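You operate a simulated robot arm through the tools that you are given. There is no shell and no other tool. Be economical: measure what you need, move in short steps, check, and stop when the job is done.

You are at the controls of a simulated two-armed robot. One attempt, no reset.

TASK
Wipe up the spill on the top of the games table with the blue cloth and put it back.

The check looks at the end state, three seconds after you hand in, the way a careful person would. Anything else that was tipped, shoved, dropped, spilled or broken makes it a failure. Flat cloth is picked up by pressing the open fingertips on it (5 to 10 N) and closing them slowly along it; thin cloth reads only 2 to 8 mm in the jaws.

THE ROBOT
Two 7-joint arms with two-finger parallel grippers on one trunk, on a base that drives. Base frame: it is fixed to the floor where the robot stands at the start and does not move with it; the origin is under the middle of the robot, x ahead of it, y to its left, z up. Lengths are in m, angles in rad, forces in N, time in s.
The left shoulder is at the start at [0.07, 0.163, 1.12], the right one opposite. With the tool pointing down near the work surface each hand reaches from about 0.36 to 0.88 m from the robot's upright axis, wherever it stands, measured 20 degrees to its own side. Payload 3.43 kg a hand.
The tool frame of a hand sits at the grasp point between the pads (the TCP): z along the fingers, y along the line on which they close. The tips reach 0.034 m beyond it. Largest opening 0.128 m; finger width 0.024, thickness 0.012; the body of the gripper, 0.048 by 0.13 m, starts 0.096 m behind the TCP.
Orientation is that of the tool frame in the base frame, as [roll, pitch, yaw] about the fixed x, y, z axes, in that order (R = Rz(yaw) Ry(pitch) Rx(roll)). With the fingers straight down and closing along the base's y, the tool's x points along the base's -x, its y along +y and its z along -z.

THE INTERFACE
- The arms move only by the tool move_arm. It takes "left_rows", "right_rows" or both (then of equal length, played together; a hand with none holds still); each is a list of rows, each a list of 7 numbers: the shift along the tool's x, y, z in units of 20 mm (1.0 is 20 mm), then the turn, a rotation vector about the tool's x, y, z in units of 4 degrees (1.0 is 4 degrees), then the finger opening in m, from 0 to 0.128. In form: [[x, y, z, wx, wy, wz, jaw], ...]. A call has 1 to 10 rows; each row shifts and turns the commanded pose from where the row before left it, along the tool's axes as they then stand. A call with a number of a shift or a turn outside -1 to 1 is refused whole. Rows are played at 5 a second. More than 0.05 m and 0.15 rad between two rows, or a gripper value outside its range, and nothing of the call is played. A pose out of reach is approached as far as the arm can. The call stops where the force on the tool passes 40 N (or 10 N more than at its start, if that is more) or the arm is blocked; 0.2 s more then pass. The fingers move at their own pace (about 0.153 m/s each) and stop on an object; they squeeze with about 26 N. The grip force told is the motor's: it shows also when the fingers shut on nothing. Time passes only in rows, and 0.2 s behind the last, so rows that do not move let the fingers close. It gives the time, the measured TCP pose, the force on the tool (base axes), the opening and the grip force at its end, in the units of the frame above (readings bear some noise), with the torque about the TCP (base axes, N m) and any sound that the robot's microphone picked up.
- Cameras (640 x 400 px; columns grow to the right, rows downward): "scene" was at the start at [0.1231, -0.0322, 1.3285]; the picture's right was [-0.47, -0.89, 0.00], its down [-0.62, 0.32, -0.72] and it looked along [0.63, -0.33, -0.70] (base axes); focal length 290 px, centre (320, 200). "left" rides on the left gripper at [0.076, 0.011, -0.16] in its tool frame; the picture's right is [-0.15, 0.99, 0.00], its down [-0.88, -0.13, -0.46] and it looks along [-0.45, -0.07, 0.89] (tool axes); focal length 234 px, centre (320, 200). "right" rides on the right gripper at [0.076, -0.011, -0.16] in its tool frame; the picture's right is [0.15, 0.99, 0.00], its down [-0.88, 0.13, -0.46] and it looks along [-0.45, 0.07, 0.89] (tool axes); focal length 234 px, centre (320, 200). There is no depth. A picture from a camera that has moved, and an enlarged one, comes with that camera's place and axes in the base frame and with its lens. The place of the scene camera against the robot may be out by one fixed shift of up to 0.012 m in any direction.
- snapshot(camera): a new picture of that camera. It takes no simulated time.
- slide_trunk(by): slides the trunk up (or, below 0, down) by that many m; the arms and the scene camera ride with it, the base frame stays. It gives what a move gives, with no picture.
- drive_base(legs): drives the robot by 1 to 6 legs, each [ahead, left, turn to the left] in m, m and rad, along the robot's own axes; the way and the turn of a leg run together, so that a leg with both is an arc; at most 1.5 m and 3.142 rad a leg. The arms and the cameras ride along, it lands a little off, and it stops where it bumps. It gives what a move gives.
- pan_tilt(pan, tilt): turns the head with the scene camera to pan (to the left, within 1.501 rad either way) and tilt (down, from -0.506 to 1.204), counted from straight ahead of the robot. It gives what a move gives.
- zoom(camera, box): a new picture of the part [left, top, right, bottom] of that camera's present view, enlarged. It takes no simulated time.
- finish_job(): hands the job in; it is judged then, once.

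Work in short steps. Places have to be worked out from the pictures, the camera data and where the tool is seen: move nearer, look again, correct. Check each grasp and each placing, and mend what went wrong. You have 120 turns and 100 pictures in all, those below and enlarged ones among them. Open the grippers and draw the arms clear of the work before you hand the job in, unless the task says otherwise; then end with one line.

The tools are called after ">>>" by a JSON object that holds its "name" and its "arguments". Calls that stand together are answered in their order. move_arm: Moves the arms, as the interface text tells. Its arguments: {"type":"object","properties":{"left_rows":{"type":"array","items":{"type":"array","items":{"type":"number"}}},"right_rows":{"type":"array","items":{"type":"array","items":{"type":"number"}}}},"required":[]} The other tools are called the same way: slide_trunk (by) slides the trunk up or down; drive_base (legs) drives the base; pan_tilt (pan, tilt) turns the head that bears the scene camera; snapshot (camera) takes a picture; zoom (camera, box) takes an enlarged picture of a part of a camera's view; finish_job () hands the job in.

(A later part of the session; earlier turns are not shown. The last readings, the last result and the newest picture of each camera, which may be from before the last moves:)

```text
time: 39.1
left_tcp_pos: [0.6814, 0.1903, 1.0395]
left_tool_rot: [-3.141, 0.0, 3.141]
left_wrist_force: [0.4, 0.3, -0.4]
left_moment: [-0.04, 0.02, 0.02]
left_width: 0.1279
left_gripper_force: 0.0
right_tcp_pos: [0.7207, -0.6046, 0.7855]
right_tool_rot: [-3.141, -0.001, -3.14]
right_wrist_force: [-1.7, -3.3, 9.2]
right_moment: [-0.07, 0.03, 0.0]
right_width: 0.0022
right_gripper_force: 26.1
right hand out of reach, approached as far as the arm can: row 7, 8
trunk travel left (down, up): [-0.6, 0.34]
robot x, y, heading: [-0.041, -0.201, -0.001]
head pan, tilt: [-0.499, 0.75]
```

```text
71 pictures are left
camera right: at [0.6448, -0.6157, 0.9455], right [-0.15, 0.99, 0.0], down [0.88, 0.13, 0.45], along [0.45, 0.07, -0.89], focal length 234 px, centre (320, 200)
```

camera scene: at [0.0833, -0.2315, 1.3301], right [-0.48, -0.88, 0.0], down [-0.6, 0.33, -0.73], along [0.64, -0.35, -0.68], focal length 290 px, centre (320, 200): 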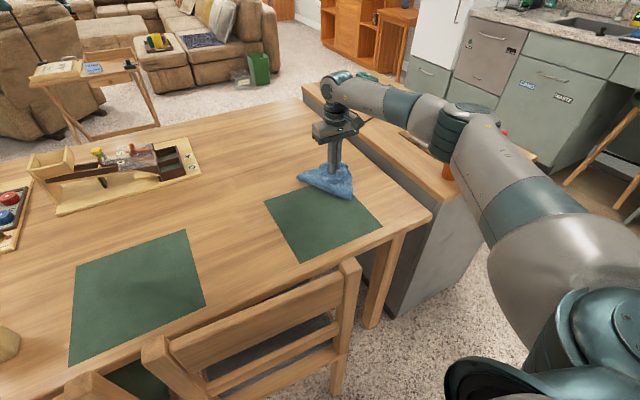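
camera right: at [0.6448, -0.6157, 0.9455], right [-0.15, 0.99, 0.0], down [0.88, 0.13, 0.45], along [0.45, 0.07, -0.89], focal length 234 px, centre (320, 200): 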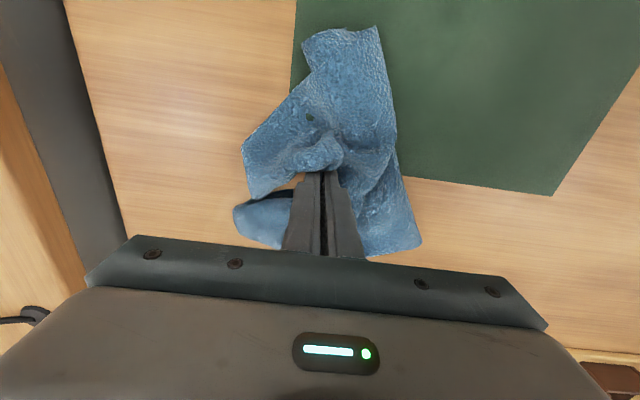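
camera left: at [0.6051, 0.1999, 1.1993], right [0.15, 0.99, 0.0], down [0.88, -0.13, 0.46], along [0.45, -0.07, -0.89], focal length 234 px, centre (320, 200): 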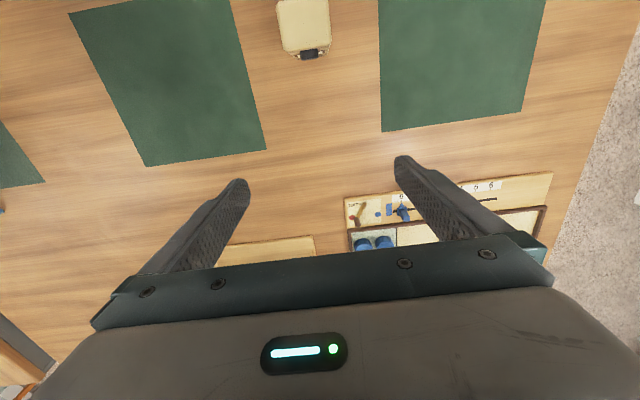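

Force stays ~9 N and the mat has not moved. Reach ends near (0.74,-0.665); I continue nearer strokes.

>>> {"name": "move_arm", "arguments": {"right_rows": [[0, 1, 0, 0, 0, 0, 0], [0.5, 0, 0, 0, 0, 0, 0], [0, -1, 0, 0, 0, 0, 0], [0, -1, 0, 0, 0, 0, 0], [0, -1, 0, 0, 0, 0, 0], [0, -1, 0, 0, 0, 0, 0], [1, 0, 0, 0, 0, 0, 0], [0, 1, 0, 0, 0, 0, 0], [0, 1, 0, 0, 0, 0, 0], [0, 1, 0, 0, 0, 0, 0]]}}

>>> {"name": "move_arm", "arguments": {"right_rows": [[0, 1, 0, 0, 0, 0, 0], [1, 0, 0, 0, 0, 0, 0], [0, -1, 0, 0, 0, 0, 0], [0, -1, 0, 0, 0, 0, 0], [0, -1, 0, 0, 0, 0, 0], [0, -1, 0, 0, 0, 0, 0], [1, 0, 0, 0, 0, 0, 0], [0, 1, 0, 0, 0, 0, 0], [0, 1, 0, 0, 0, 0, 0], [0, 1, 0, 0, 0, 0, 0]]}}

>>> {"name": "snapshot", "arguments": {"camera": "right"}}

>>> {"name": "snapshot", "arguments": {"camera": "scene"}}

```text
time: 41.3
left_tcp_pos: [0.6814, 0.1899, 1.0391]
left_tool_rot: [-3.14, 0.0, -3.141]
left_wrist_force: [-0.3, -0.1, 0.4]
left_moment: [-0.02, 0.04, 0.01]
left_width: 0.128
left_gripper_force: 0.0
right_tcp_pos: [0.6924, -0.6039, 0.7856]
right_tool_rot: [3.14, -0.003, -3.14]
right_wrist_force: [-1.2, -1.8, 6.8]
right_moment: [-0.05, 0.05, 0.01]
right_width: 0.0022
right_gripper_force: 26.0
trunk travel left (down, up): [-0.6, 0.34]
robot x, y, heading: [-0.0423, -0.1951, -0.004]
head pan, tilt: [-0.499, 0.75]
```

```text
time: 43.5
left_tcp_pos: [0.6801, 0.1904, 1.0405]
left_tool_rot: [-3.141, 0.001, 3.141]
left_wrist_force: [0.5, 0.3, 0.9]
left_moment: [0.01, 0.01, -0.02]
left_width: 0.1279
left_gripper_force: 0.0
right_tcp_pos: [0.6505, -0.6024, 0.787]
right_tool_rot: [3.14, -0.001, -3.138]
right_wrist_force: [-1.0, -3.5, 9.0]
right_moment: [-0.1, 0.08, 0.01]
right_width: 0.0024
right_gripper_force: 26.3
trunk travel left (down, up): [-0.6, 0.34]
robot x, y, heading: [-0.041, -0.1994, -0.002]
head pan, tilt: [-0.499, 0.75]
```

```text
70 pictures are left
camera right: at [0.5744, -0.6144, 0.9454], right [-0.15, 0.99, 0.0], down [0.88, 0.13, 0.46], along [0.45, 0.07, -0.89], focal length 234 px, centre (320, 200)
```

right: 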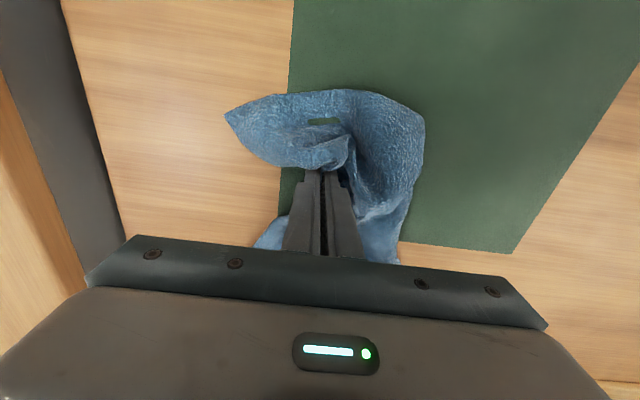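

```text
69 pictures are left
camera scene: at [0.0823, -0.2307, 1.3303], right [-0.48, -0.88, 0.0], down [-0.6, 0.33, -0.73], along [0.64, -0.35, -0.68], focal length 290 px, centre (320, 200)
```

scene: 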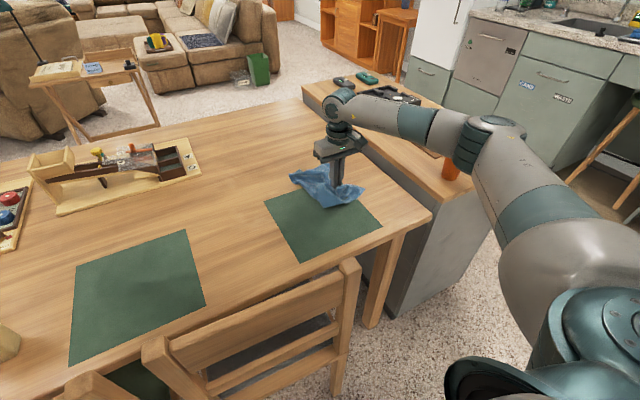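

One pass is done. I lift the cloth, move left, and inspect the spill area.

>>> {"name": "move_arm", "arguments": {"right_rows": [[0, 0, -1, 0, 0, 0, 0], [0, 0, -1, 0, 0, 0, 0], [0, 0, -1, 0, 0, 0, 0], [0, 0.5, -1, 0, 0, 0, 0], [0, 0.5, -1, 0, 0, 0, 0], [0, 1, -1, 0, 0, 0, 0], [0, 1, -1, 0, 0, 0, 0], [0, 1, -1, 0, 0, 0, 0], [0, 1, -1, 0, 0, 0, 0], [0, 1, -1, 0, 0, 0, 0]]}}

>>> {"name": "snapshot", "arguments": {"camera": "right"}}

>>> {"name": "zoom", "arguments": {"camera": "scene", "box": [260, 120, 420, 220]}}

```text
time: 45.7
left_tcp_pos: [0.6811, 0.1907, 1.0405]
left_tool_rot: [-3.141, -0.001, -3.141]
left_wrist_force: [0.6, -0.4, 0.2]
left_moment: [0.06, -0.02, 0.01]
left_width: 0.1283
left_gripper_force: 0.0
right_tcp_pos: [0.6511, -0.4836, 0.9858]
right_tool_rot: [3.14, -0.001, -3.14]
right_wrist_force: [-1.1, -0.6, -0.2]
right_moment: [0.01, 0.01, 0.06]
right_width: 0.0027
right_gripper_force: 25.6
trunk travel left (down, up): [-0.6, 0.34]
robot x, y, heading: [-0.0405, -0.1989, -0.0]
head pan, tilt: [-0.499, 0.75]
```

```text
68 pictures are left
camera right: at [0.5756, -0.495, 1.1452], right [-0.15, 0.99, 0.0], down [0.88, 0.13, 0.45], along [0.45, 0.07, -0.89], focal length 234 px, centre (320, 200)
```

right: 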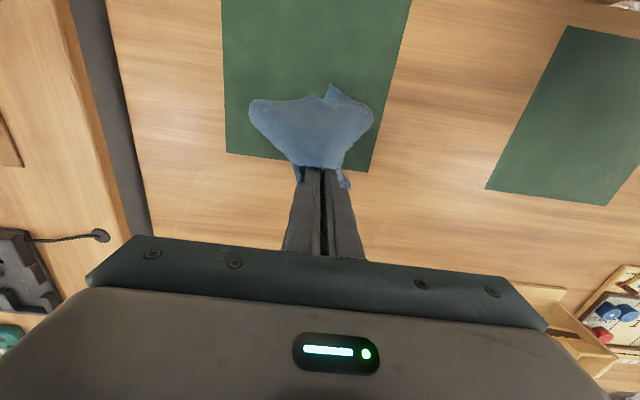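

```text
4.00 times, centred on (340, 170) of scene
camera zoom: at [0.0831, -0.2305, 1.3301], right [-0.48, -0.88, 0.0], down [-0.6, 0.33, -0.73], along [0.64, -0.35, -0.68], focal length 1160 px, centre (240, 320)
```

zoom: 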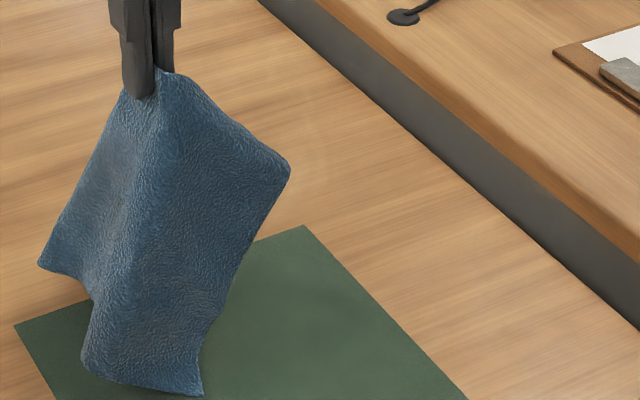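

The mat corner is now crisp with no fuzz. I verify in a close zoom from the hand camera.

>>> {"name": "zoom", "arguments": {"camera": "right", "box": [120, 60, 320, 220]}}

```text
2.50 times, centred on (220, 140) of right
camera zoom: at [0.5756, -0.495, 1.1452], right [-0.15, 0.99, 0.0], down [0.88, 0.13, 0.45], along [0.45, 0.07, -0.89], focal length 585 px, centre (570, 350)
```

zoom: 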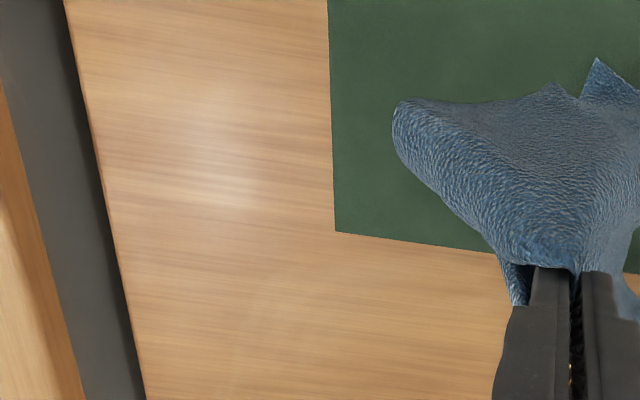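

Clean. Now to put the cloth back: I raise it a bit, drive the base back left 0.2 m so both arms are comfortable, and look at how the cloth hangs.

>>> {"name": "move_arm", "arguments": {"right_rows": [[0, 0, -1, 0, 0, 0, 0], [0, 0, -1, 0, 0, 0, 0], [0, 0, -1, 0, 0, 0, 0]]}}

>>> {"name": "drive_base", "arguments": {"legs": [[0, 0.2, 0]]}}

>>> {"name": "pan_tilt", "arguments": {"pan": -0.3, "tilt": 0.75}}

>>> {"name": "snapshot", "arguments": {"camera": "scene"}}

```text
time: 46.5
left_tcp_pos: [0.681, 0.1907, 1.0401]
left_tool_rot: [-3.141, 0.0, 3.14]
left_wrist_force: [0.1, 0.0, -0.1]
left_moment: [0.0, -0.02, 0.05]
left_width: 0.1278
left_gripper_force: 0.1
right_tcp_pos: [0.6518, -0.4859, 1.0466]
right_tool_rot: [3.138, 0.001, -3.14]
right_wrist_force: [0.5, -0.5, -0.4]
right_moment: [-0.02, -0.02, 0.04]
right_width: 0.0023
right_gripper_force: 26.3
trunk travel left (down, up): [-0.6, 0.34]
robot x, y, heading: [-0.0408, -0.194, 0.001]
head pan, tilt: [-0.499, 0.75]
```

```text
time: 48.1
left_tcp_pos: [0.6796, 0.3866, 1.0393]
left_tool_rot: [3.141, -0.001, 3.141]
left_wrist_force: [0.5, 1.1, 0.3]
left_moment: [0.0, 0.03, 0.0]
left_width: 0.128
left_gripper_force: 0.0
right_tcp_pos: [0.6531, -0.2884, 1.0461]
right_tool_rot: [3.137, -0.002, -3.14]
right_wrist_force: [0.9, -0.6, -0.3]
right_moment: [0.02, 0.01, 0.01]
right_width: 0.0027
right_gripper_force: 26.1
trunk travel left (down, up): [-0.6, 0.34]
robot x, y, heading: [-0.0395, 0.0008, -0.001]
head pan, tilt: [-0.499, 0.75]
```

```text
time: 48.8
left_tcp_pos: [0.6802, 0.3884, 1.0384]
left_tool_rot: [-3.141, 0.001, -3.141]
left_wrist_force: [0.2, -0.1, -0.4]
left_moment: [0.01, -0.03, 0.01]
left_width: 0.128
left_gripper_force: 0.1
right_tcp_pos: [0.6518, -0.2882, 1.0465]
right_tool_rot: [3.137, -0.004, -3.139]
right_wrist_force: [-0.1, 0.0, -0.8]
right_moment: [-0.03, 0.01, -0.02]
right_width: 0.0022
right_gripper_force: 26.3
trunk travel left (down, up): [-0.6, 0.34]
robot x, y, heading: [-0.0399, 0.0006, -0.0]
head pan, tilt: [-0.3, 0.75]
```

```text
65 pictures are left
camera scene: at [0.0896, -0.0193, 1.3301], right [-0.3, -0.96, 0.0], down [-0.65, 0.2, -0.73], along [0.7, -0.22, -0.68], focal length 290 px, centre (320, 200)
```

scene: 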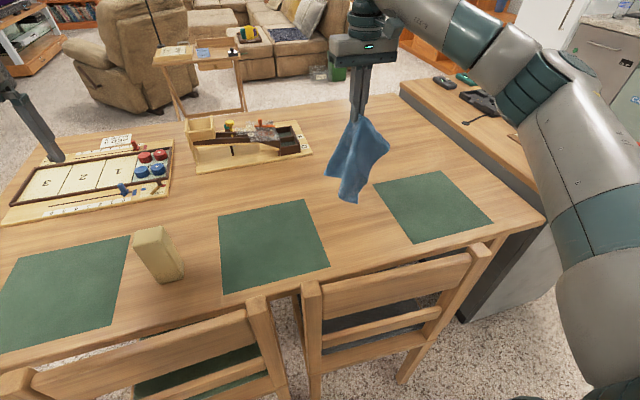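

The cloth clears the table. I carry it to y≈-0.03, where its left edge should land, then look.

>>> {"name": "move_arm", "arguments": {"right_rows": [[0, 1, 0, 0, 0, 0, 0], [0, 1, 0, 0, 0, 0, 0], [0, 1, 0, 0, 0, 0, 0], [0, 1, 0, 0, 0, 0, 0], [0, 1, 0, 0, 0, 0, 0], [0, 1, 0, 0, 0, 0, 0], [0, 1, 0, 0, 0, 0, 0], [0, 1, 0, 0, 0, 0, 0], [0, 1, 0, 0, 0, 0, 0], [0, 1, 0, 0, 0, 0, 0]]}}

>>> {"name": "move_arm", "arguments": {"right_rows": [[0, 1, 0, 0, 0, 0, 0], [0, 1, 0, 0, 0, 0, 0], [0, 1, 0, 0, 0, 0, 0], [0, 0, 0, 0, 0, 0, 0], [0, 0, 0, 0, 0, 0, 0], [0, 0, 0, 0, 0, 0, 0], [0, 0, 0, 0, 0, 0, 0]]}}

>>> {"name": "snapshot", "arguments": {"camera": "scene"}}

>>> {"name": "snapshot", "arguments": {"camera": "right"}}

```text
time: 51.0
left_tcp_pos: [0.6817, 0.3859, 1.0391]
left_tool_rot: [-3.141, 0.001, -3.141]
left_wrist_force: [0.4, 0.2, -0.6]
left_moment: [0.0, 0.0, 0.0]
left_width: 0.1278
left_gripper_force: 0.0
right_tcp_pos: [0.6524, -0.0869, 1.0461]
right_tool_rot: [3.139, -0.001, -3.139]
right_wrist_force: [0.6, -0.4, -0.6]
right_moment: [0.01, 0.01, 0.01]
right_width: 0.0023
right_gripper_force: 25.9
trunk travel left (down, up): [-0.6, 0.34]
robot x, y, heading: [-0.0356, 0.0011, -0.002]
head pan, tilt: [-0.3, 0.75]
```

```text
time: 52.6
left_tcp_pos: [0.6816, 0.3868, 1.039]
left_tool_rot: [-3.141, -0.002, 3.141]
left_wrist_force: [-0.7, 0.6, 0.0]
left_moment: [-0.03, 0.0, 0.0]
left_width: 0.128
left_gripper_force: 0.0
right_tcp_pos: [0.6511, -0.0277, 1.046]
right_tool_rot: [3.137, -0.002, 3.141]
right_wrist_force: [0.4, -0.3, 0.4]
right_moment: [0.03, -0.03, -0.01]
right_width: 0.0022
right_gripper_force: 26.0
trunk travel left (down, up): [-0.6, 0.34]
robot x, y, heading: [-0.0375, -0.0004, -0.003]
head pan, tilt: [-0.3, 0.75]
```

```text
64 pictures are left
camera scene: at [0.0896, -0.0194, 1.3301], right [-0.3, -0.96, 0.0], down [-0.65, 0.2, -0.73], along [0.7, -0.22, -0.68], focal length 290 px, centre (320, 200)
```

scene: 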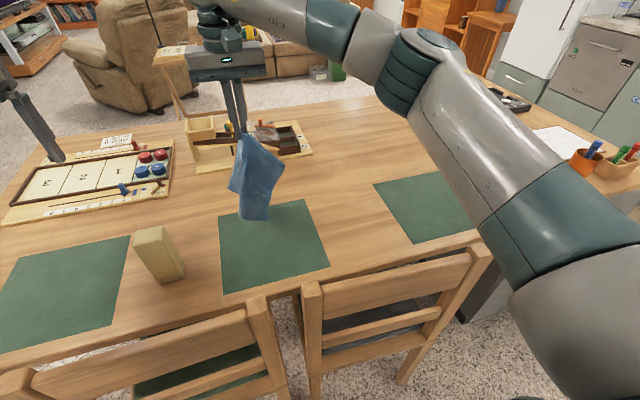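

```text
63 pictures are left
camera right: at [0.5752, -0.0391, 1.2058], right [-0.15, 0.99, 0.0], down [0.88, 0.13, 0.46], along [0.45, 0.07, -0.89], focal length 234 px, centre (320, 200)
```

right: 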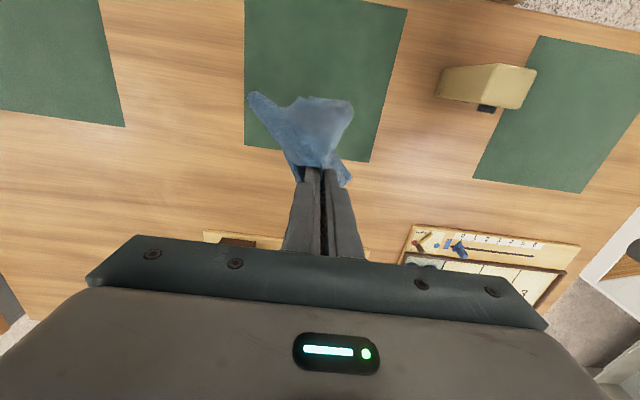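

Now lay it: lower until the bottom edge touches, then come down while moving right.

>>> {"name": "move_arm", "arguments": {"right_rows": [[0, 0, 1, 0, 0, 0, 0], [0, 0, 1, 0, 0, 0, 0], [0, 0, 1, 0, 0, 0, 0], [0, -0.5, 1, 0, 0, 0, 0], [0, -0.7, 1, 0, 0, 0, 0], [0, -0.9, 1, 0, 0, 0, 0], [0, -1, 1, 0, 0, 0, 0], [0, -1, 1, 0, 0, 0, 0], [0, -1, 0.9, 0, 0, 0, 0], [0, -1, 0.8, 0, 0, 0, 0]]}}

>>> {"name": "snapshot", "arguments": {"camera": "scene"}}

>>> {"name": "snapshot", "arguments": {"camera": "right"}}

```text
time: 54.8
left_tcp_pos: [0.6803, 0.3862, 1.0397]
left_tool_rot: [3.141, 0.001, 3.141]
left_wrist_force: [1.0, -0.5, 0.5]
left_moment: [0.0, 0.02, 0.01]
left_width: 0.1278
left_gripper_force: 0.1
right_tcp_pos: [0.6517, -0.1491, 0.8521]
right_tool_rot: [3.138, -0.002, -3.138]
right_wrist_force: [1.0, 0.3, -0.7]
right_moment: [0.02, 0.03, -0.02]
right_width: 0.0024
right_gripper_force: 26.1
trunk travel left (down, up): [-0.6, 0.34]
robot x, y, heading: [-0.04, -0.0044, -0.004]
head pan, tilt: [-0.3, 0.75]
```

```text
62 pictures are left
camera scene: at [0.0897, -0.0202, 1.3301], right [-0.3, -0.96, 0.0], down [-0.65, 0.2, -0.73], along [0.7, -0.22, -0.68], focal length 290 px, centre (320, 200)
```

scene: 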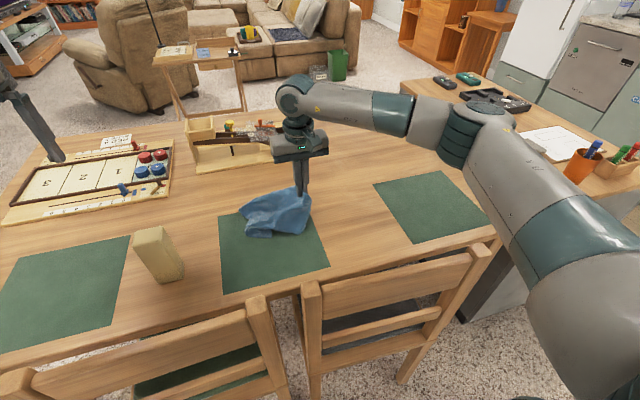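

```text
61 pictures are left
camera right: at [0.5756, -0.1616, 1.0112], right [-0.15, 0.99, 0.0], down [0.88, 0.13, 0.45], along [0.45, 0.07, -0.89], focal length 234 px, centre (320, 200)
```

right: 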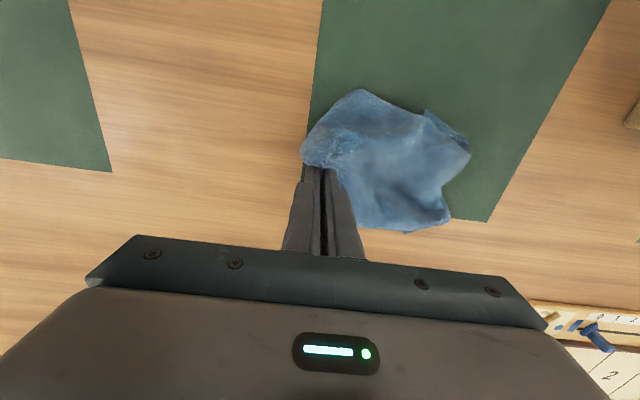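

The left part is lying down. Continue right and down to the original pinch spot.

>>> {"name": "move_arm", "arguments": {"right_rows": [[0, -1, 0.6, 0, 0, 0, 0], [0, -1, 0.6, 0, 0, 0, 0], [0, -1, 0.6, 0, 0, 0, 0], [0, -1, 0.6, 0, 0, 0, 0], [0, -0.7, 0.3, 0, 0, 0, 0], [0, 0, 0.2, 0, 0, 0, 0]]}}

>>> {"name": "snapshot", "arguments": {"camera": "scene"}}

>>> {"name": "snapshot", "arguments": {"camera": "right"}}

```text
time: 56.2
left_tcp_pos: [0.6811, 0.3876, 1.0402]
left_tool_rot: [-3.141, 0.0, -3.141]
left_wrist_force: [0.4, -0.3, 1.3]
left_moment: [-0.01, 0.0, 0.03]
left_width: 0.128
left_gripper_force: 0.1
right_tcp_pos: [0.6516, -0.2446, 0.7939]
right_tool_rot: [3.139, 0.0, -3.138]
right_wrist_force: [0.1, 0.7, 0.1]
right_moment: [-0.01, 0.01, -0.01]
right_width: 0.0025
right_gripper_force: 25.8
trunk travel left (down, up): [-0.6, 0.34]
robot x, y, heading: [-0.0407, -0.0034, -0.004]
head pan, tilt: [-0.3, 0.75]
```

```text
60 pictures are left
camera scene: at [0.0897, -0.0192, 1.3301], right [-0.3, -0.96, 0.0], down [-0.65, 0.2, -0.73], along [0.7, -0.22, -0.68], focal length 290 px, centre (320, 200)
```

scene: 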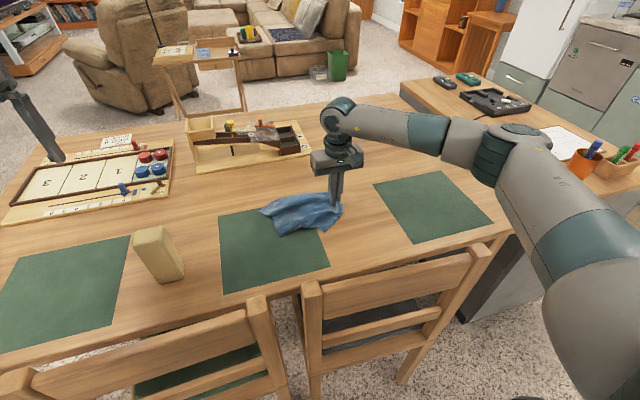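

```text
59 pictures are left
camera right: at [0.5755, -0.2553, 0.953], right [-0.15, 0.99, 0.0], down [0.88, 0.13, 0.46], along [0.45, 0.07, -0.89], focal length 234 px, centre (320, 200)
```

right: 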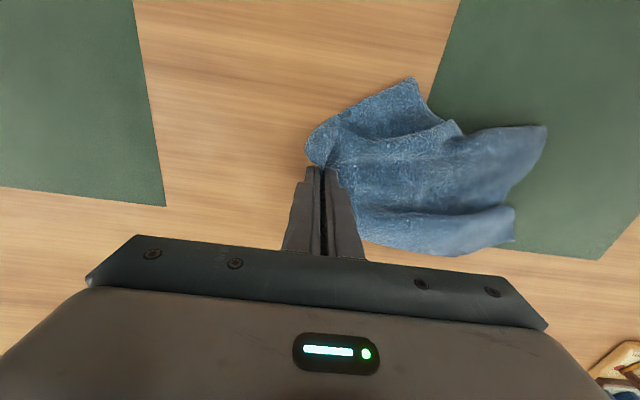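

The cloth is back in its place but bunched. I release it gently, retreat upward, and look.

>>> {"name": "move_arm", "arguments": {"right_rows": [[0, 0, 0.25, 0, 0, 0, 0], [0, 0, 0, 0, 0, 0, 0.01], [0, 0, 0, 0, 0, 0, 0.03], [0, 0, 0, 0, 0, 0, 0.05], [0, 0, -0.5, 0, 0, 0, 0.05], [0, 0, -1, 0, 0, 0, 0.05], [0, 0, -1, 0, 0, 0, 0.05], [0, 0, -1, 0, 0, 0, 0.05], [0, 0, -1, 0, 0, 0, 0.05], [0, 0, -1, 0, 0, 0, 0.05]]}}

>>> {"name": "move_arm", "arguments": {"right_rows": [[0, 0, -1, 0, 0, 0, 0.05], [0, 0, -1, 0, 0, 0, 0.05], [0, 0, -1, 0, 0, 0, 0.05]]}}

>>> {"name": "snapshot", "arguments": {"camera": "right"}}

>>> {"name": "zoom", "arguments": {"camera": "scene", "box": [200, 150, 400, 275]}}

```text
time: 58.4
left_tcp_pos: [0.6809, 0.3863, 1.0398]
left_tool_rot: [3.141, -0.001, -3.141]
left_wrist_force: [0.6, -0.3, -0.5]
left_moment: [0.02, -0.02, 0.02]
left_width: 0.128
left_gripper_force: 0.3
right_tcp_pos: [0.6526, -0.2435, 0.8988]
right_tool_rot: [3.138, -0.001, -3.139]
right_wrist_force: [0.4, 0.5, -0.2]
right_moment: [-0.03, -0.02, 0.0]
right_width: 0.0501
right_gripper_force: 0.1
trunk travel left (down, up): [-0.6, 0.34]
robot x, y, heading: [-0.0412, -0.0014, -0.002]
head pan, tilt: [-0.3, 0.75]
```

```text
time: 59.2
left_tcp_pos: [0.6807, 0.388, 1.0395]
left_tool_rot: [3.141, 0.0, 3.141]
left_wrist_force: [0.9, 0.2, 0.0]
left_moment: [0.05, 0.0, 0.01]
left_width: 0.1279
left_gripper_force: 0.0
right_tcp_pos: [0.6524, -0.2438, 0.9576]
right_tool_rot: [3.138, -0.002, -3.14]
right_wrist_force: [-0.6, -0.4, 0.4]
right_moment: [0.0, -0.02, -0.03]
right_width: 0.0502
right_gripper_force: 0.0
trunk travel left (down, up): [-0.6, 0.34]
robot x, y, heading: [-0.0446, 0.0006, -0.002]
head pan, tilt: [-0.3, 0.75]
```

```text
58 pictures are left
camera right: at [0.5759, -0.255, 1.1177], right [-0.15, 0.99, 0.0], down [0.88, 0.13, 0.45], along [0.45, 0.07, -0.89], focal length 234 px, centre (320, 200)
```

right: 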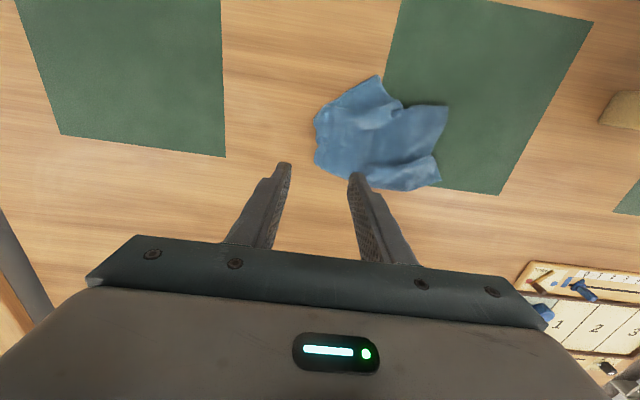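

```text
3.20 times, centred on (300, 212) of scene
camera zoom: at [0.0892, -0.0191, 1.3301], right [-0.3, -0.96, 0.0], down [-0.65, 0.2, -0.73], along [0.7, -0.22, -0.68], focal length 928 px, centre (384, 160)
```

zoom: 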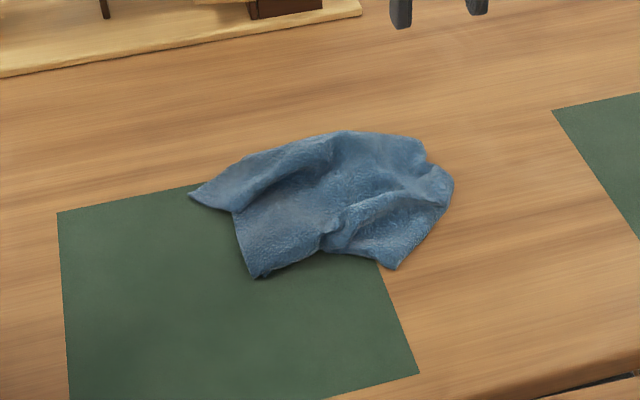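

The cloth is centred right (≈(0.645,-0.145) vs original (0.655,-0.16)) but crumpled. I'll lay it flat: grab its near-right corner with the right hand and draw it right, then grab the near-left corner with the left hand and re-lay it.

>>> {"name": "move_arm", "arguments": {"right_rows": [[0.8, 0.95, 0, 0, 0, 0, 0.04], [0.8, 0.95, 0, 0, 0, 0, 0.04], [0.8, 0.95, 1, 0, 0, 0, 0.04], [0.8, 0.95, 1, 0, 0, 0, 0.04], [0, 0, 1, 0, 0, 0, 0.04], [0, 0, 1, 0, 0, 0, 0.04], [0, 0, 1, 0, 0, 0, 0.04], [0, 0, 1, 0, 0, 0, 0.04], [0, 0, 0.8, 0, 0, 0, 0.04]]}}

>>> {"name": "snapshot", "arguments": {"camera": "right"}}

```text
time: 61.2
left_tcp_pos: [0.6803, 0.3863, 1.0382]
left_tool_rot: [3.142, 0.0, -3.141]
left_wrist_force: [-0.9, 0.2, 0.1]
left_moment: [0.02, 0.02, -0.03]
left_width: 0.1279
left_gripper_force: 0.0
right_tcp_pos: [0.5874, -0.1681, 0.8238]
right_tool_rot: [3.139, -0.001, -3.14]
right_wrist_force: [-0.6, 0.0, 0.2]
right_moment: [-0.02, -0.01, 0.0]
right_width: 0.04
right_gripper_force: 0.1
trunk travel left (down, up): [-0.6, 0.34]
robot x, y, heading: [-0.0369, 0.0026, 0.001]
head pan, tilt: [-0.3, 0.75]
```

```text
56 pictures are left
camera right: at [0.5118, -0.1797, 0.9824], right [-0.15, 0.99, 0.0], down [0.88, 0.13, 0.46], along [0.45, 0.07, -0.89], focal length 234 px, centre (320, 200)
```

right: 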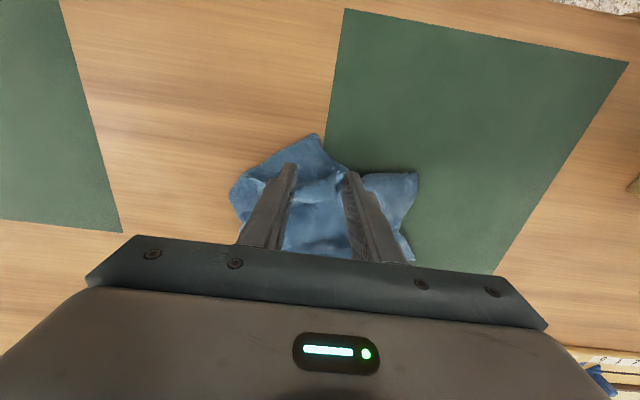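

The corner is at ≈(0.559,-0.177). I adjust slightly and descend to press.

>>> {"name": "move_arm", "arguments": {"right_rows": [[0.4, -0.3, 0.5, 0, 0, 0, 0.04], [0, 0, 0.5, 0, 0, 0, 0.04], [0, 0, 0.5, 0, 0, 0, 0.04], [0, 0, 0.2, 0, 0, 0, 0.04], [0, 0, 0.15, 0, 0, 0, 0.04]]}}

```text
time: 62.4
left_tcp_pos: [0.6802, 0.3862, 1.0404]
left_tool_rot: [3.14, 0.001, 3.141]
left_wrist_force: [0.7, 0.4, 0.2]
left_moment: [0.0, 0.01, 0.01]
left_width: 0.1279
left_gripper_force: 0.1
right_tcp_pos: [0.5796, -0.173, 0.7868]
right_tool_rot: [3.137, 0.0, -3.138]
right_wrist_force: [1.6, 0.1, 4.2]
right_moment: [0.08, -0.04, 0.0]
right_width: 0.0396
right_gripper_force: 0.1
trunk travel left (down, up): [-0.6, 0.34]
robot x, y, heading: [-0.0413, -0.0023, 0.0]
head pan, tilt: [-0.3, 0.75]
```

Contact 4 N; add 1 mm and close slowly.

>>> {"name": "move_arm", "arguments": {"right_rows": [[0, 0, 0.05, 0, 0, 0, 0.036], [0, 0, 0, 0, 0, 0, 0.03], [0, 0, 0, 0, 0, 0, 0.025], [0, 0, 0, 0, 0, 0, 0.02], [0, 0, 0, 0, 0, 0, 0.015], [0, 0, 0, 0, 0, 0, 0.01], [0, 0, 0, 0, 0, 0, 0.005], [0, 0, 0, 0, 0, 0, 0], [0, 0, 0, 0, 0, 0, 0], [0, 0, -0.5, 0, 0, 0, 0]]}}

>>> {"name": "move_arm", "arguments": {"right_rows": [[0.1, -0.8, -0.1, 0, 0, 0, 0], [0.1, -0.8, -0.1, 0, 0, 0, 0], [0.1, -0.8, 0, 0, 0, 0, 0], [0.1, -0.8, 0, 0, 0, 0, 0], [0.1, -0.8, 0, 0, 0, 0, 0], [0.1, -0.8, 0, 0, 0, 0, 0]]}}

>>> {"name": "snapshot", "arguments": {"camera": "right"}}

>>> {"name": "zoom", "arguments": {"camera": "scene", "box": [200, 150, 400, 275]}}

```text
time: 64.6
left_tcp_pos: [0.6801, 0.3862, 1.0392]
left_tool_rot: [3.141, 0.0, -3.141]
left_wrist_force: [-0.6, 0.1, 0.2]
left_moment: [0.0, -0.01, -0.01]
left_width: 0.1282
left_gripper_force: 0.1
right_tcp_pos: [0.5808, -0.1742, 0.7946]
right_tool_rot: [-3.141, -0.003, -3.14]
right_wrist_force: [0.2, 0.4, 0.4]
right_moment: [0.0, -0.02, -0.02]
right_width: 0.003
right_gripper_force: 26.1
trunk travel left (down, up): [-0.6, 0.34]
robot x, y, heading: [-0.0383, -0.0049, 0.001]
head pan, tilt: [-0.3, 0.75]
```

```text
time: 66.0
left_tcp_pos: [0.6803, 0.3865, 1.0391]
left_tool_rot: [-3.14, 0.001, 3.14]
left_wrist_force: [0.4, 0.1, 0.9]
left_moment: [0.03, 0.0, -0.01]
left_width: 0.128
left_gripper_force: 0.1
right_tcp_pos: [0.5684, -0.2693, 0.7983]
right_tool_rot: [3.138, -0.001, -3.138]
right_wrist_force: [0.3, -0.1, -0.2]
right_moment: [-0.01, 0.01, 0.02]
right_width: 0.0031
right_gripper_force: 26.0
trunk travel left (down, up): [-0.6, 0.34]
robot x, y, heading: [-0.042, -0.0024, 0.002]
head pan, tilt: [-0.3, 0.75]
```

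```text
55 pictures are left
camera right: at [0.491, -0.2816, 0.9575], right [-0.15, 0.99, 0.0], down [0.88, 0.13, 0.46], along [0.45, 0.07, -0.89], focal length 234 px, centre (320, 200)
```

right: 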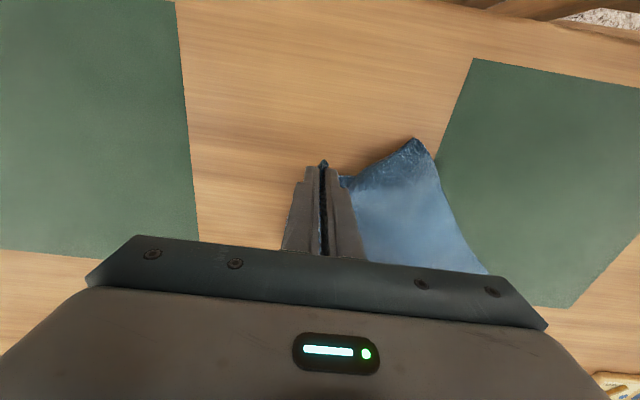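

```text
3.20 times, centred on (300, 212) of scene
camera zoom: at [0.0893, -0.02, 1.3302], right [-0.3, -0.96, 0.0], down [-0.65, 0.2, -0.73], along [0.7, -0.22, -0.68], focal length 928 px, centre (384, 160)
```

zoom: 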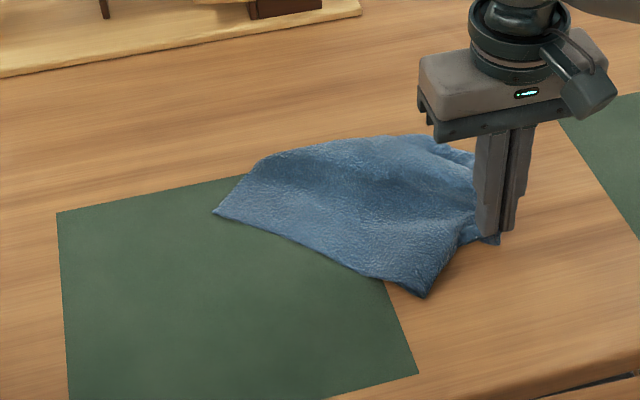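

The cloth has opened nicely. The held corner's diagonal opposite is the left tip at ≈(0.667,-0.045); I bring the left hand over it to stretch the diagonal.

>>> {"name": "move_arm", "arguments": {"left_rows": [[0, -1, 0, 0, 0, 0, 0.128], [0, -1, 0, 0, 0, 0, 0.128], [0, -1, 0, 0, 0, 0, 0.1], [0, -1, 0, 0, 0, 0, 0.08], [0, -1, 0, 0, 0, 0, 0.06], [0, -1, 0, 0, 0, 0, 0.05], [0, -1, 0, 0, 0, 0, 0.04], [0, -1, 0, 0, 0, 0, 0.04], [0, -1, 0, 0, 0, 0, 0.04], [0, -1, 0, 0, 0, 0, 0.04]]}}

>>> {"name": "move_arm", "arguments": {"left_rows": [[0.1, -1, 0, 0, 0, 0, 0.04], [0.1, -1, 0, 0, 0, 0, 0.04], [0.1, -1, 0, 0, 0, 0, 0.04], [0.1, -1, 0, 0, 0, 0, 0.04], [0.1, -1, 0, 0, 0, 0, 0.04], [0.1, -1, 0, 0, 0, 0, 0.04], [0.1, -1, 0, 0, 0, 0, 0.04], [0.1, -1, 0, 0, 0, 0, 0.04], [0.1, -1, 1, 0, 0, 0, 0.04], [0, -1, 1, 0, 0, 0, 0.04]]}}

>>> {"name": "snapshot", "arguments": {"camera": "left"}}

>>> {"name": "snapshot", "arguments": {"camera": "scene"}}

```text
time: 68.2
left_tcp_pos: [0.6805, 0.1859, 1.0385]
left_tool_rot: [3.141, 0.001, -3.141]
left_wrist_force: [0.2, -0.2, -0.3]
left_moment: [0.03, -0.01, 0.02]
left_width: 0.0397
left_gripper_force: 0.1
right_tcp_pos: [0.5674, -0.2695, 0.7979]
right_tool_rot: [3.138, 0.0, -3.141]
right_wrist_force: [0.4, 0.1, 0.5]
right_moment: [0.02, 0.0, -0.01]
right_width: 0.0031
right_gripper_force: 25.8
trunk travel left (down, up): [-0.6, 0.34]
robot x, y, heading: [-0.0446, 0.0014, 0.007]
head pan, tilt: [-0.3, 0.75]
```

```text
time: 70.4
left_tcp_pos: [0.6637, -0.0137, 1.0001]
left_tool_rot: [3.139, 0.001, -3.139]
left_wrist_force: [-0.8, -0.6, -0.5]
left_moment: [-0.01, 0.02, 0.02]
left_width: 0.0398
left_gripper_force: 0.0
right_tcp_pos: [0.5663, -0.2697, 0.7964]
right_tool_rot: [3.138, -0.001, -3.14]
right_wrist_force: [0.7, -0.4, 0.3]
right_moment: [0.01, -0.02, 0.03]
right_width: 0.0032
right_gripper_force: 26.0
trunk travel left (down, up): [-0.6, 0.34]
robot x, y, heading: [-0.0441, -0.0, -0.001]
head pan, tilt: [-0.3, 0.75]
```

```text
53 pictures are left
camera left: at [0.5882, -0.0041, 1.1598], right [0.15, 0.99, 0.0], down [0.88, -0.13, 0.46], along [0.45, -0.07, -0.89], focal length 234 px, centre (320, 200)
```

left: 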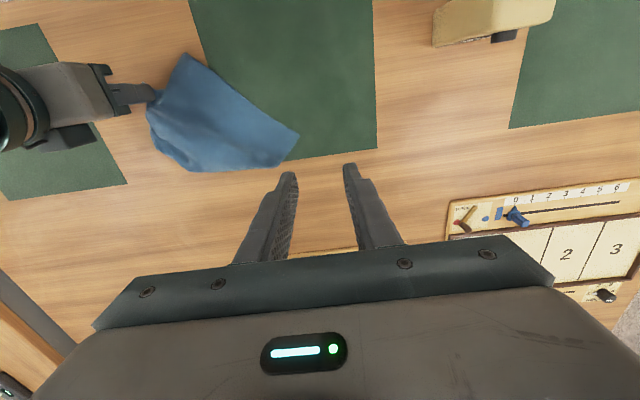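

```text
52 pictures are left
camera scene: at [0.0898, -0.0204, 1.3301], right [-0.3, -0.96, 0.0], down [-0.65, 0.2, -0.73], along [0.7, -0.22, -0.68], focal length 290 px, centre (320, 200)
```

scene: 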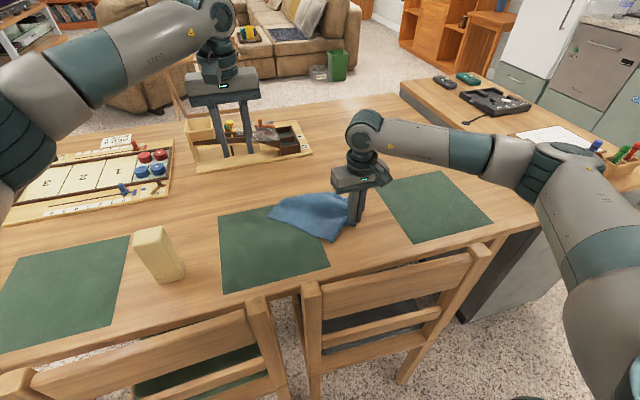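

Left tip is at ≈(0.67,-0.056). I lower the left hand to pinch at (0.662,-0.08).

>>> {"name": "move_arm", "arguments": {"left_rows": [[0, -0.9, 0.5, 0, 0, 0, 0.04], [0, -0.8, 0.8, 0, 0, 0, 0.04], [0, -0.8, 1, 0, 0, 0, 0.04], [0, -0.8, 1, 0, 0, 0, 0.04], [0, 0, 1, 0, 0, 0, 0.04], [0, 0, 1, 0, 0, 0, 0.04], [0, 0, 1, 0, 0, 0, 0.04], [0, 0, 1, 0, 0, 0, 0.04], [0, 0, 1, 0, 0, 0, 0.04], [0, 0, 0.8, 0, 0, 0, 0.04]]}}

>>> {"name": "snapshot", "arguments": {"camera": "left"}}

```text
time: 72.6
left_tcp_pos: [0.6631, -0.0804, 0.8176]
left_tool_rot: [3.141, -0.002, -3.141]
left_wrist_force: [0.6, -0.2, 0.2]
left_moment: [-0.03, 0.0, 0.04]
left_width: 0.04
left_gripper_force: 0.1
right_tcp_pos: [0.5684, -0.269, 0.7979]
right_tool_rot: [3.137, -0.001, -3.138]
right_wrist_force: [0.2, 0.7, -0.3]
right_moment: [0.04, 0.02, 0.01]
right_width: 0.0031
right_gripper_force: 25.9
trunk travel left (down, up): [-0.6, 0.34]
robot x, y, heading: [-0.0388, -0.0024, -0.0]
head pan, tilt: [-0.3, 0.75]
```

```text
51 pictures are left
camera left: at [0.5871, -0.069, 0.9775], right [0.15, 0.99, 0.0], down [0.88, -0.13, 0.46], along [0.45, -0.07, -0.89], focal length 234 px, centre (320, 200)
```

left: 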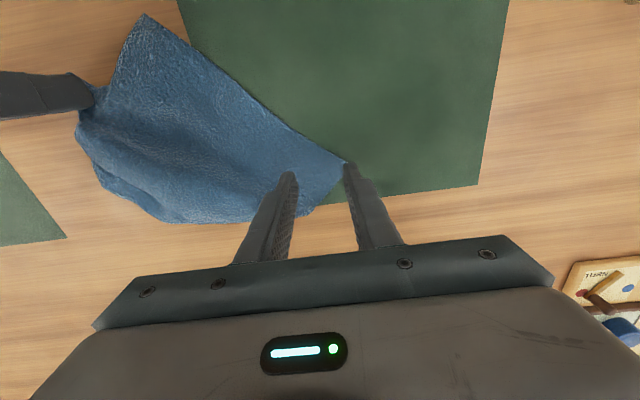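

The left finger is right at the tip; shift 1.4 cm inward and descend to press.

>>> {"name": "move_arm", "arguments": {"left_rows": [[0, -0.7, 0.5, 0, 0, 0, 0.04], [0, 0, 0.5, 0, 0, 0, 0.04], [0, 0, 0.25, 0, 0, 0, 0.04], [0, 0, 0.2, 0, 0, 0, 0.04], [0, 0, 0.15, 0, 0, 0, 0.04]]}}

```text
time: 73.8
left_tcp_pos: [0.6634, -0.0941, 0.7859]
left_tool_rot: [3.141, 0.001, 3.141]
left_wrist_force: [-0.3, 0.1, 1.0]
left_moment: [0.02, -0.01, 0.01]
left_width: 0.04
left_gripper_force: 0.2
right_tcp_pos: [0.5666, -0.2702, 0.7992]
right_tool_rot: [3.137, 0.0, -3.139]
right_wrist_force: [-0.3, 1.0, 0.9]
right_moment: [-0.01, 0.02, 0.0]
right_width: 0.0028
right_gripper_force: 25.7
trunk travel left (down, up): [-0.6, 0.34]
robot x, y, heading: [-0.0404, -0.0043, 0.0]
head pan, tilt: [-0.3, 0.75]
```

>>> {"name": "move_arm", "arguments": {"left_rows": [[0, 0, 0.1, 0, 0, 0, 0.04]]}}

```text
time: 74.2
left_tcp_pos: [0.6632, -0.0934, 0.7848]
left_tool_rot: [-3.141, 0.003, -3.14]
left_wrist_force: [1.3, 0.5, 11.1]
left_moment: [0.24, -0.04, -0.05]
left_width: 0.0401
left_gripper_force: 0.0
right_tcp_pos: [0.5658, -0.2687, 0.7998]
right_tool_rot: [3.138, 0.0, -3.139]
right_wrist_force: [-0.5, 0.1, -0.6]
right_moment: [0.0, 0.01, 0.01]
right_width: 0.0031
right_gripper_force: 25.7
trunk travel left (down, up): [-0.6, 0.34]
robot x, y, heading: [-0.042, -0.0028, 0.002]
head pan, tilt: [-0.3, 0.75]
```

Contact 11 N; close slowly and lift 1 cm.

>>> {"name": "move_arm", "arguments": {"left_rows": [[0, 0, 0, 0, 0, 0, 0.035], [0, 0, 0, 0, 0, 0, 0.03], [0, 0, 0, 0, 0, 0, 0.025], [0, 0, 0, 0, 0, 0, 0.02], [0, 0, 0, 0, 0, 0, 0.015], [0, 0, 0, 0, 0, 0, 0.01], [0, 0, 0, 0, 0, 0, 0.005], [0, 0, 0, 0, 0, 0, 0], [0, 0, 0, 0, 0, 0, 0], [0, 0, -0.6, 0, 0, 0, 0]]}}

>>> {"name": "snapshot", "arguments": {"camera": "left"}}

```text
time: 76.4
left_tcp_pos: [0.6629, -0.0943, 0.7942]
left_tool_rot: [3.14, -0.005, -3.141]
left_wrist_force: [-0.2, -1.2, -0.2]
left_moment: [-0.05, -0.01, 0.02]
left_width: 0.0022
left_gripper_force: 25.8
right_tcp_pos: [0.5678, -0.2697, 0.7988]
right_tool_rot: [3.138, -0.001, -3.14]
right_wrist_force: [1.9, 0.5, -0.3]
right_moment: [0.04, -0.02, 0.03]
right_width: 0.003
right_gripper_force: 25.9
trunk travel left (down, up): [-0.6, 0.34]
robot x, y, heading: [-0.0392, 0.0018, -0.002]
head pan, tilt: [-0.3, 0.75]
```

```text
50 pictures are left
camera left: at [0.587, -0.0838, 0.9541], right [0.15, 0.99, 0.0], down [0.88, -0.13, 0.45], along [0.45, -0.07, -0.89], focal length 234 px, centre (320, 200)
```

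left: 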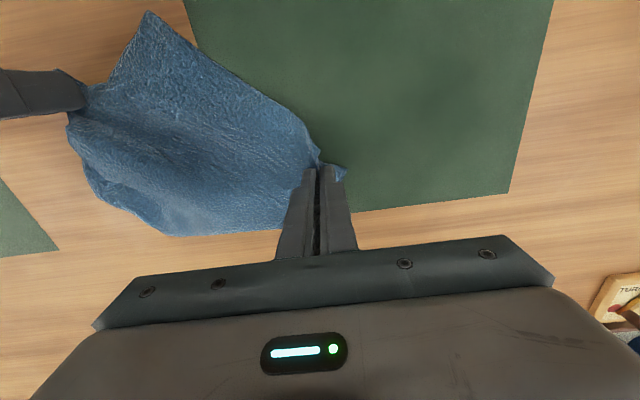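

Both corners are held. Stretch the diagonal toward its original line: left hand to (0.765,-0.065), right to (0.53,-0.275).

>>> {"name": "move_arm", "arguments": {"left_rows": [[-0.64, 0.18, -0.1, 0, 0, 0, 0], [-0.64, 0.18, -0.1, 0, 0, 0, 0], [-0.64, 0.18, 0, 0, 0, 0, 0], [-0.64, 0.18, 0, 0, 0, 0, 0], [-0.64, 0.18, 0, 0, 0, 0, 0], [-0.64, 0.18, 0, 0, 0, 0, 0], [-0.64, 0.18, 0, 0, 0, 0, 0], [-0.64, 0.18, 0, 0, 0, 0, 0]], "right_rows": [[0.23, -0.04, 0, 0, 0, 0, 0], [0.23, -0.04, 0, 0, 0, 0, 0], [0.23, -0.04, 0, 0, 0, 0, 0], [0.23, -0.04, 0, 0, 0, 0, 0], [0.23, -0.04, 0, 0, 0, 0, 0], [0.23, -0.04, 0, 0, 0, 0, 0], [0.23, -0.04, 0, 0, 0, 0, 0], [0.23, -0.04, 0, 0, 0, 0, 0]]}}

>>> {"name": "snapshot", "arguments": {"camera": "scene"}}

>>> {"name": "snapshot", "arguments": {"camera": "left"}}

```text
time: 78.2
left_tcp_pos: [0.7282, -0.0709, 0.8032]
left_tool_rot: [-3.138, -0.003, 3.138]
left_wrist_force: [-22.4, -23.6, -0.5]
left_moment: [-0.86, 0.81, -0.19]
left_width: 0.0024
left_gripper_force: 26.2
left hand out of reach, approached as far as the arm can: row 6, 7, 8
right_tcp_pos: [0.5324, -0.2752, 0.8007]
right_tool_rot: [3.134, 0.004, -3.14]
right_wrist_force: [22.1, 24.3, -0.7]
right_moment: [0.83, -0.79, 0.23]
right_width: 0.0036
right_gripper_force: 25.6
trunk travel left (down, up): [-0.6, 0.34]
robot x, y, heading: [-0.0419, -0.0052, -0.003]
head pan, tilt: [-0.3, 0.75]
```

```text
49 pictures are left
camera scene: at [0.0893, -0.0199, 1.3301], right [-0.3, -0.96, 0.0], down [-0.65, 0.2, -0.73], along [0.7, -0.22, -0.68], focal length 290 px, centre (320, 200)
```

scene: 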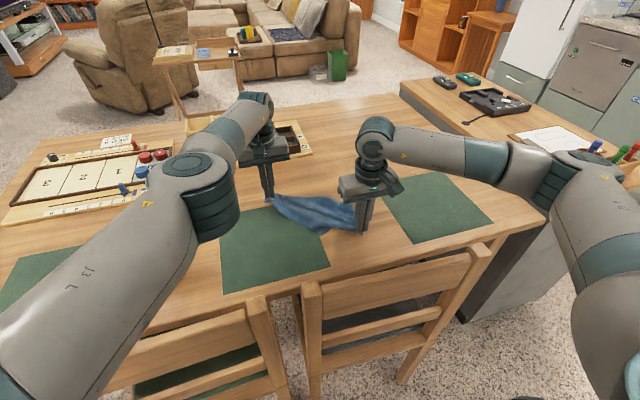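

```text
48 pictures are left
camera left: at [0.6512, -0.0592, 0.9634], right [0.15, 0.99, -0.01], down [0.88, -0.13, 0.45], along [0.45, -0.07, -0.89], focal length 234 px, centre (320, 200)
```

left: 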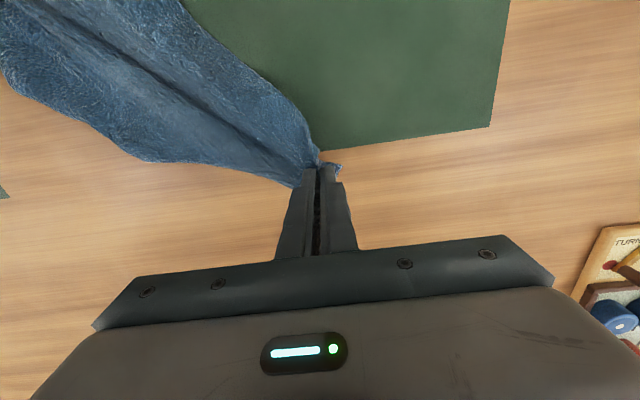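

It's taut (about 32 N), so the diagonal is straight; relax 2 cm, lower both hands and release.

>>> {"name": "move_arm", "arguments": {"left_rows": [[0.7, -0.5, 0.1, 0, 0, 0, 0], [0, 0, 0.3, 0, 0, 0, 0], [0, 0, 0.2, 0, 0, 0, 0]], "right_rows": [[0, 0, 0.1, 0, 0, 0, 0], [0, 0, 0.2, 0, 0, 0, 0], [0, 0, 0.2, 0, 0, 0, 0]]}}

```text
time: 79.0
left_tcp_pos: [0.722, -0.0779, 0.7924]
left_tool_rot: [-3.141, 0.003, -3.14]
left_wrist_force: [-14.1, -14.8, 0.3]
left_moment: [-0.53, 0.47, -0.11]
left_width: 0.0024
left_gripper_force: 25.7
left hand out of reach, approached as far as the arm can: row 1
right_tcp_pos: [0.5312, -0.2753, 0.7907]
right_tool_rot: [3.137, 0.001, -3.14]
right_wrist_force: [13.0, 15.8, 6.9]
right_moment: [0.6, -0.53, 0.16]
right_width: 0.0033
right_gripper_force: 26.6
trunk travel left (down, up): [-0.6, 0.34]
robot x, y, heading: [-0.0391, 0.0002, 0.004]
head pan, tilt: [-0.3, 0.75]
```

>>> {"name": "move_arm", "arguments": {"left_rows": [[0.5, -0.5, 0.2, 0, 0, 0, 0], [0, 0, 0, 0, 0, 0, 0.01], [0, 0, 0, 0, 0, 0, 0.03], [0, 0, -0.3, 0, 0, 0, 0.03], [0, 0, -0.7, 0, 0, 0, 0.03], [0, 0, -1, 0, 0, 0, 0.03], [0, 0, -1, 0, 0, 0, 0.03], [0, 0, -1, 0, 0, 0, 0.03], [0, 0, -1, 0, 0, 0, 0.03], [0, 0, -1, 0, 0, 0, 0.03]], "right_rows": [[0, 0, 0, 0, 0, 0, 0], [0, 0, 0, 0, 0, 0, 0.01], [0, 0, 0, 0, 0, 0, 0.03], [0, 0, -0.3, 0, 0, 0, 0.03], [0, 0, -0.7, 0, 0, 0, 0.03], [0, 0, -1, 0, 0, 0, 0.03], [0, 0, -1, 0, 0, 0, 0.03], [0, 0, -1, 0, 0, 0, 0.03], [0, 0, -1, 0, 0, 0, 0.03], [0, 0, -1, 0, 0, 0, 0.03]]}}

>>> {"name": "snapshot", "arguments": {"camera": "left"}}

>>> {"name": "snapshot", "arguments": {"camera": "right"}}

>>> {"name": "zoom", "arguments": {"camera": "scene", "box": [200, 150, 400, 275]}}

```text
time: 81.2
left_tcp_pos: [0.7124, -0.0876, 0.9084]
left_tool_rot: [-3.141, -0.001, 3.141]
left_wrist_force: [-0.2, -0.2, -0.4]
left_moment: [0.01, -0.04, -0.01]
left_width: 0.0299
left_gripper_force: 0.0
left hand out of reach, approached as far as the arm can: row 1
right_tcp_pos: [0.5306, -0.2772, 0.9087]
right_tool_rot: [3.139, -0.003, -3.139]
right_wrist_force: [-0.5, 0.3, 0.5]
right_moment: [0.01, -0.02, 0.05]
right_width: 0.0302
right_gripper_force: 0.2
trunk travel left (down, up): [-0.6, 0.34]
robot x, y, heading: [-0.0396, -0.0009, -0.003]
head pan, tilt: [-0.3, 0.75]
```

```text
47 pictures are left
camera left: at [0.6355, -0.0778, 1.0672], right [0.15, 0.99, 0.0], down [0.88, -0.13, 0.46], along [0.45, -0.07, -0.89], focal length 234 px, centre (320, 200)
```

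left: 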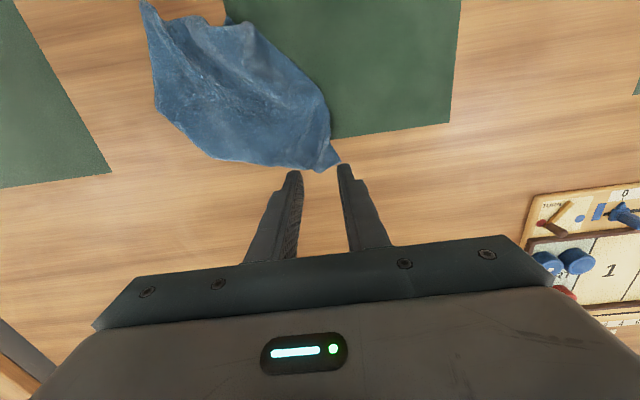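

```text
46 pictures are left
camera right: at [0.4545, -0.2881, 1.0687], right [-0.15, 0.99, 0.0], down [0.88, 0.13, 0.46], along [0.45, 0.07, -0.89], focal length 234 px, centre (320, 200)
```

right: 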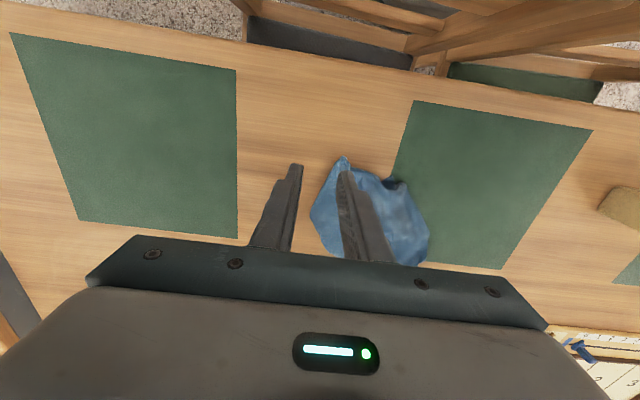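

```text
3.20 times, centred on (300, 212) of scene
camera zoom: at [0.0889, -0.0194, 1.3301], right [-0.3, -0.96, 0.0], down [-0.65, 0.2, -0.73], along [0.7, -0.22, -0.68], focal length 928 px, centre (384, 160)
```

zoom: 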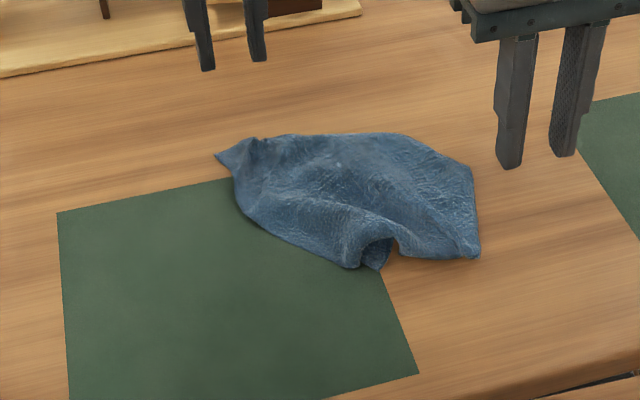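

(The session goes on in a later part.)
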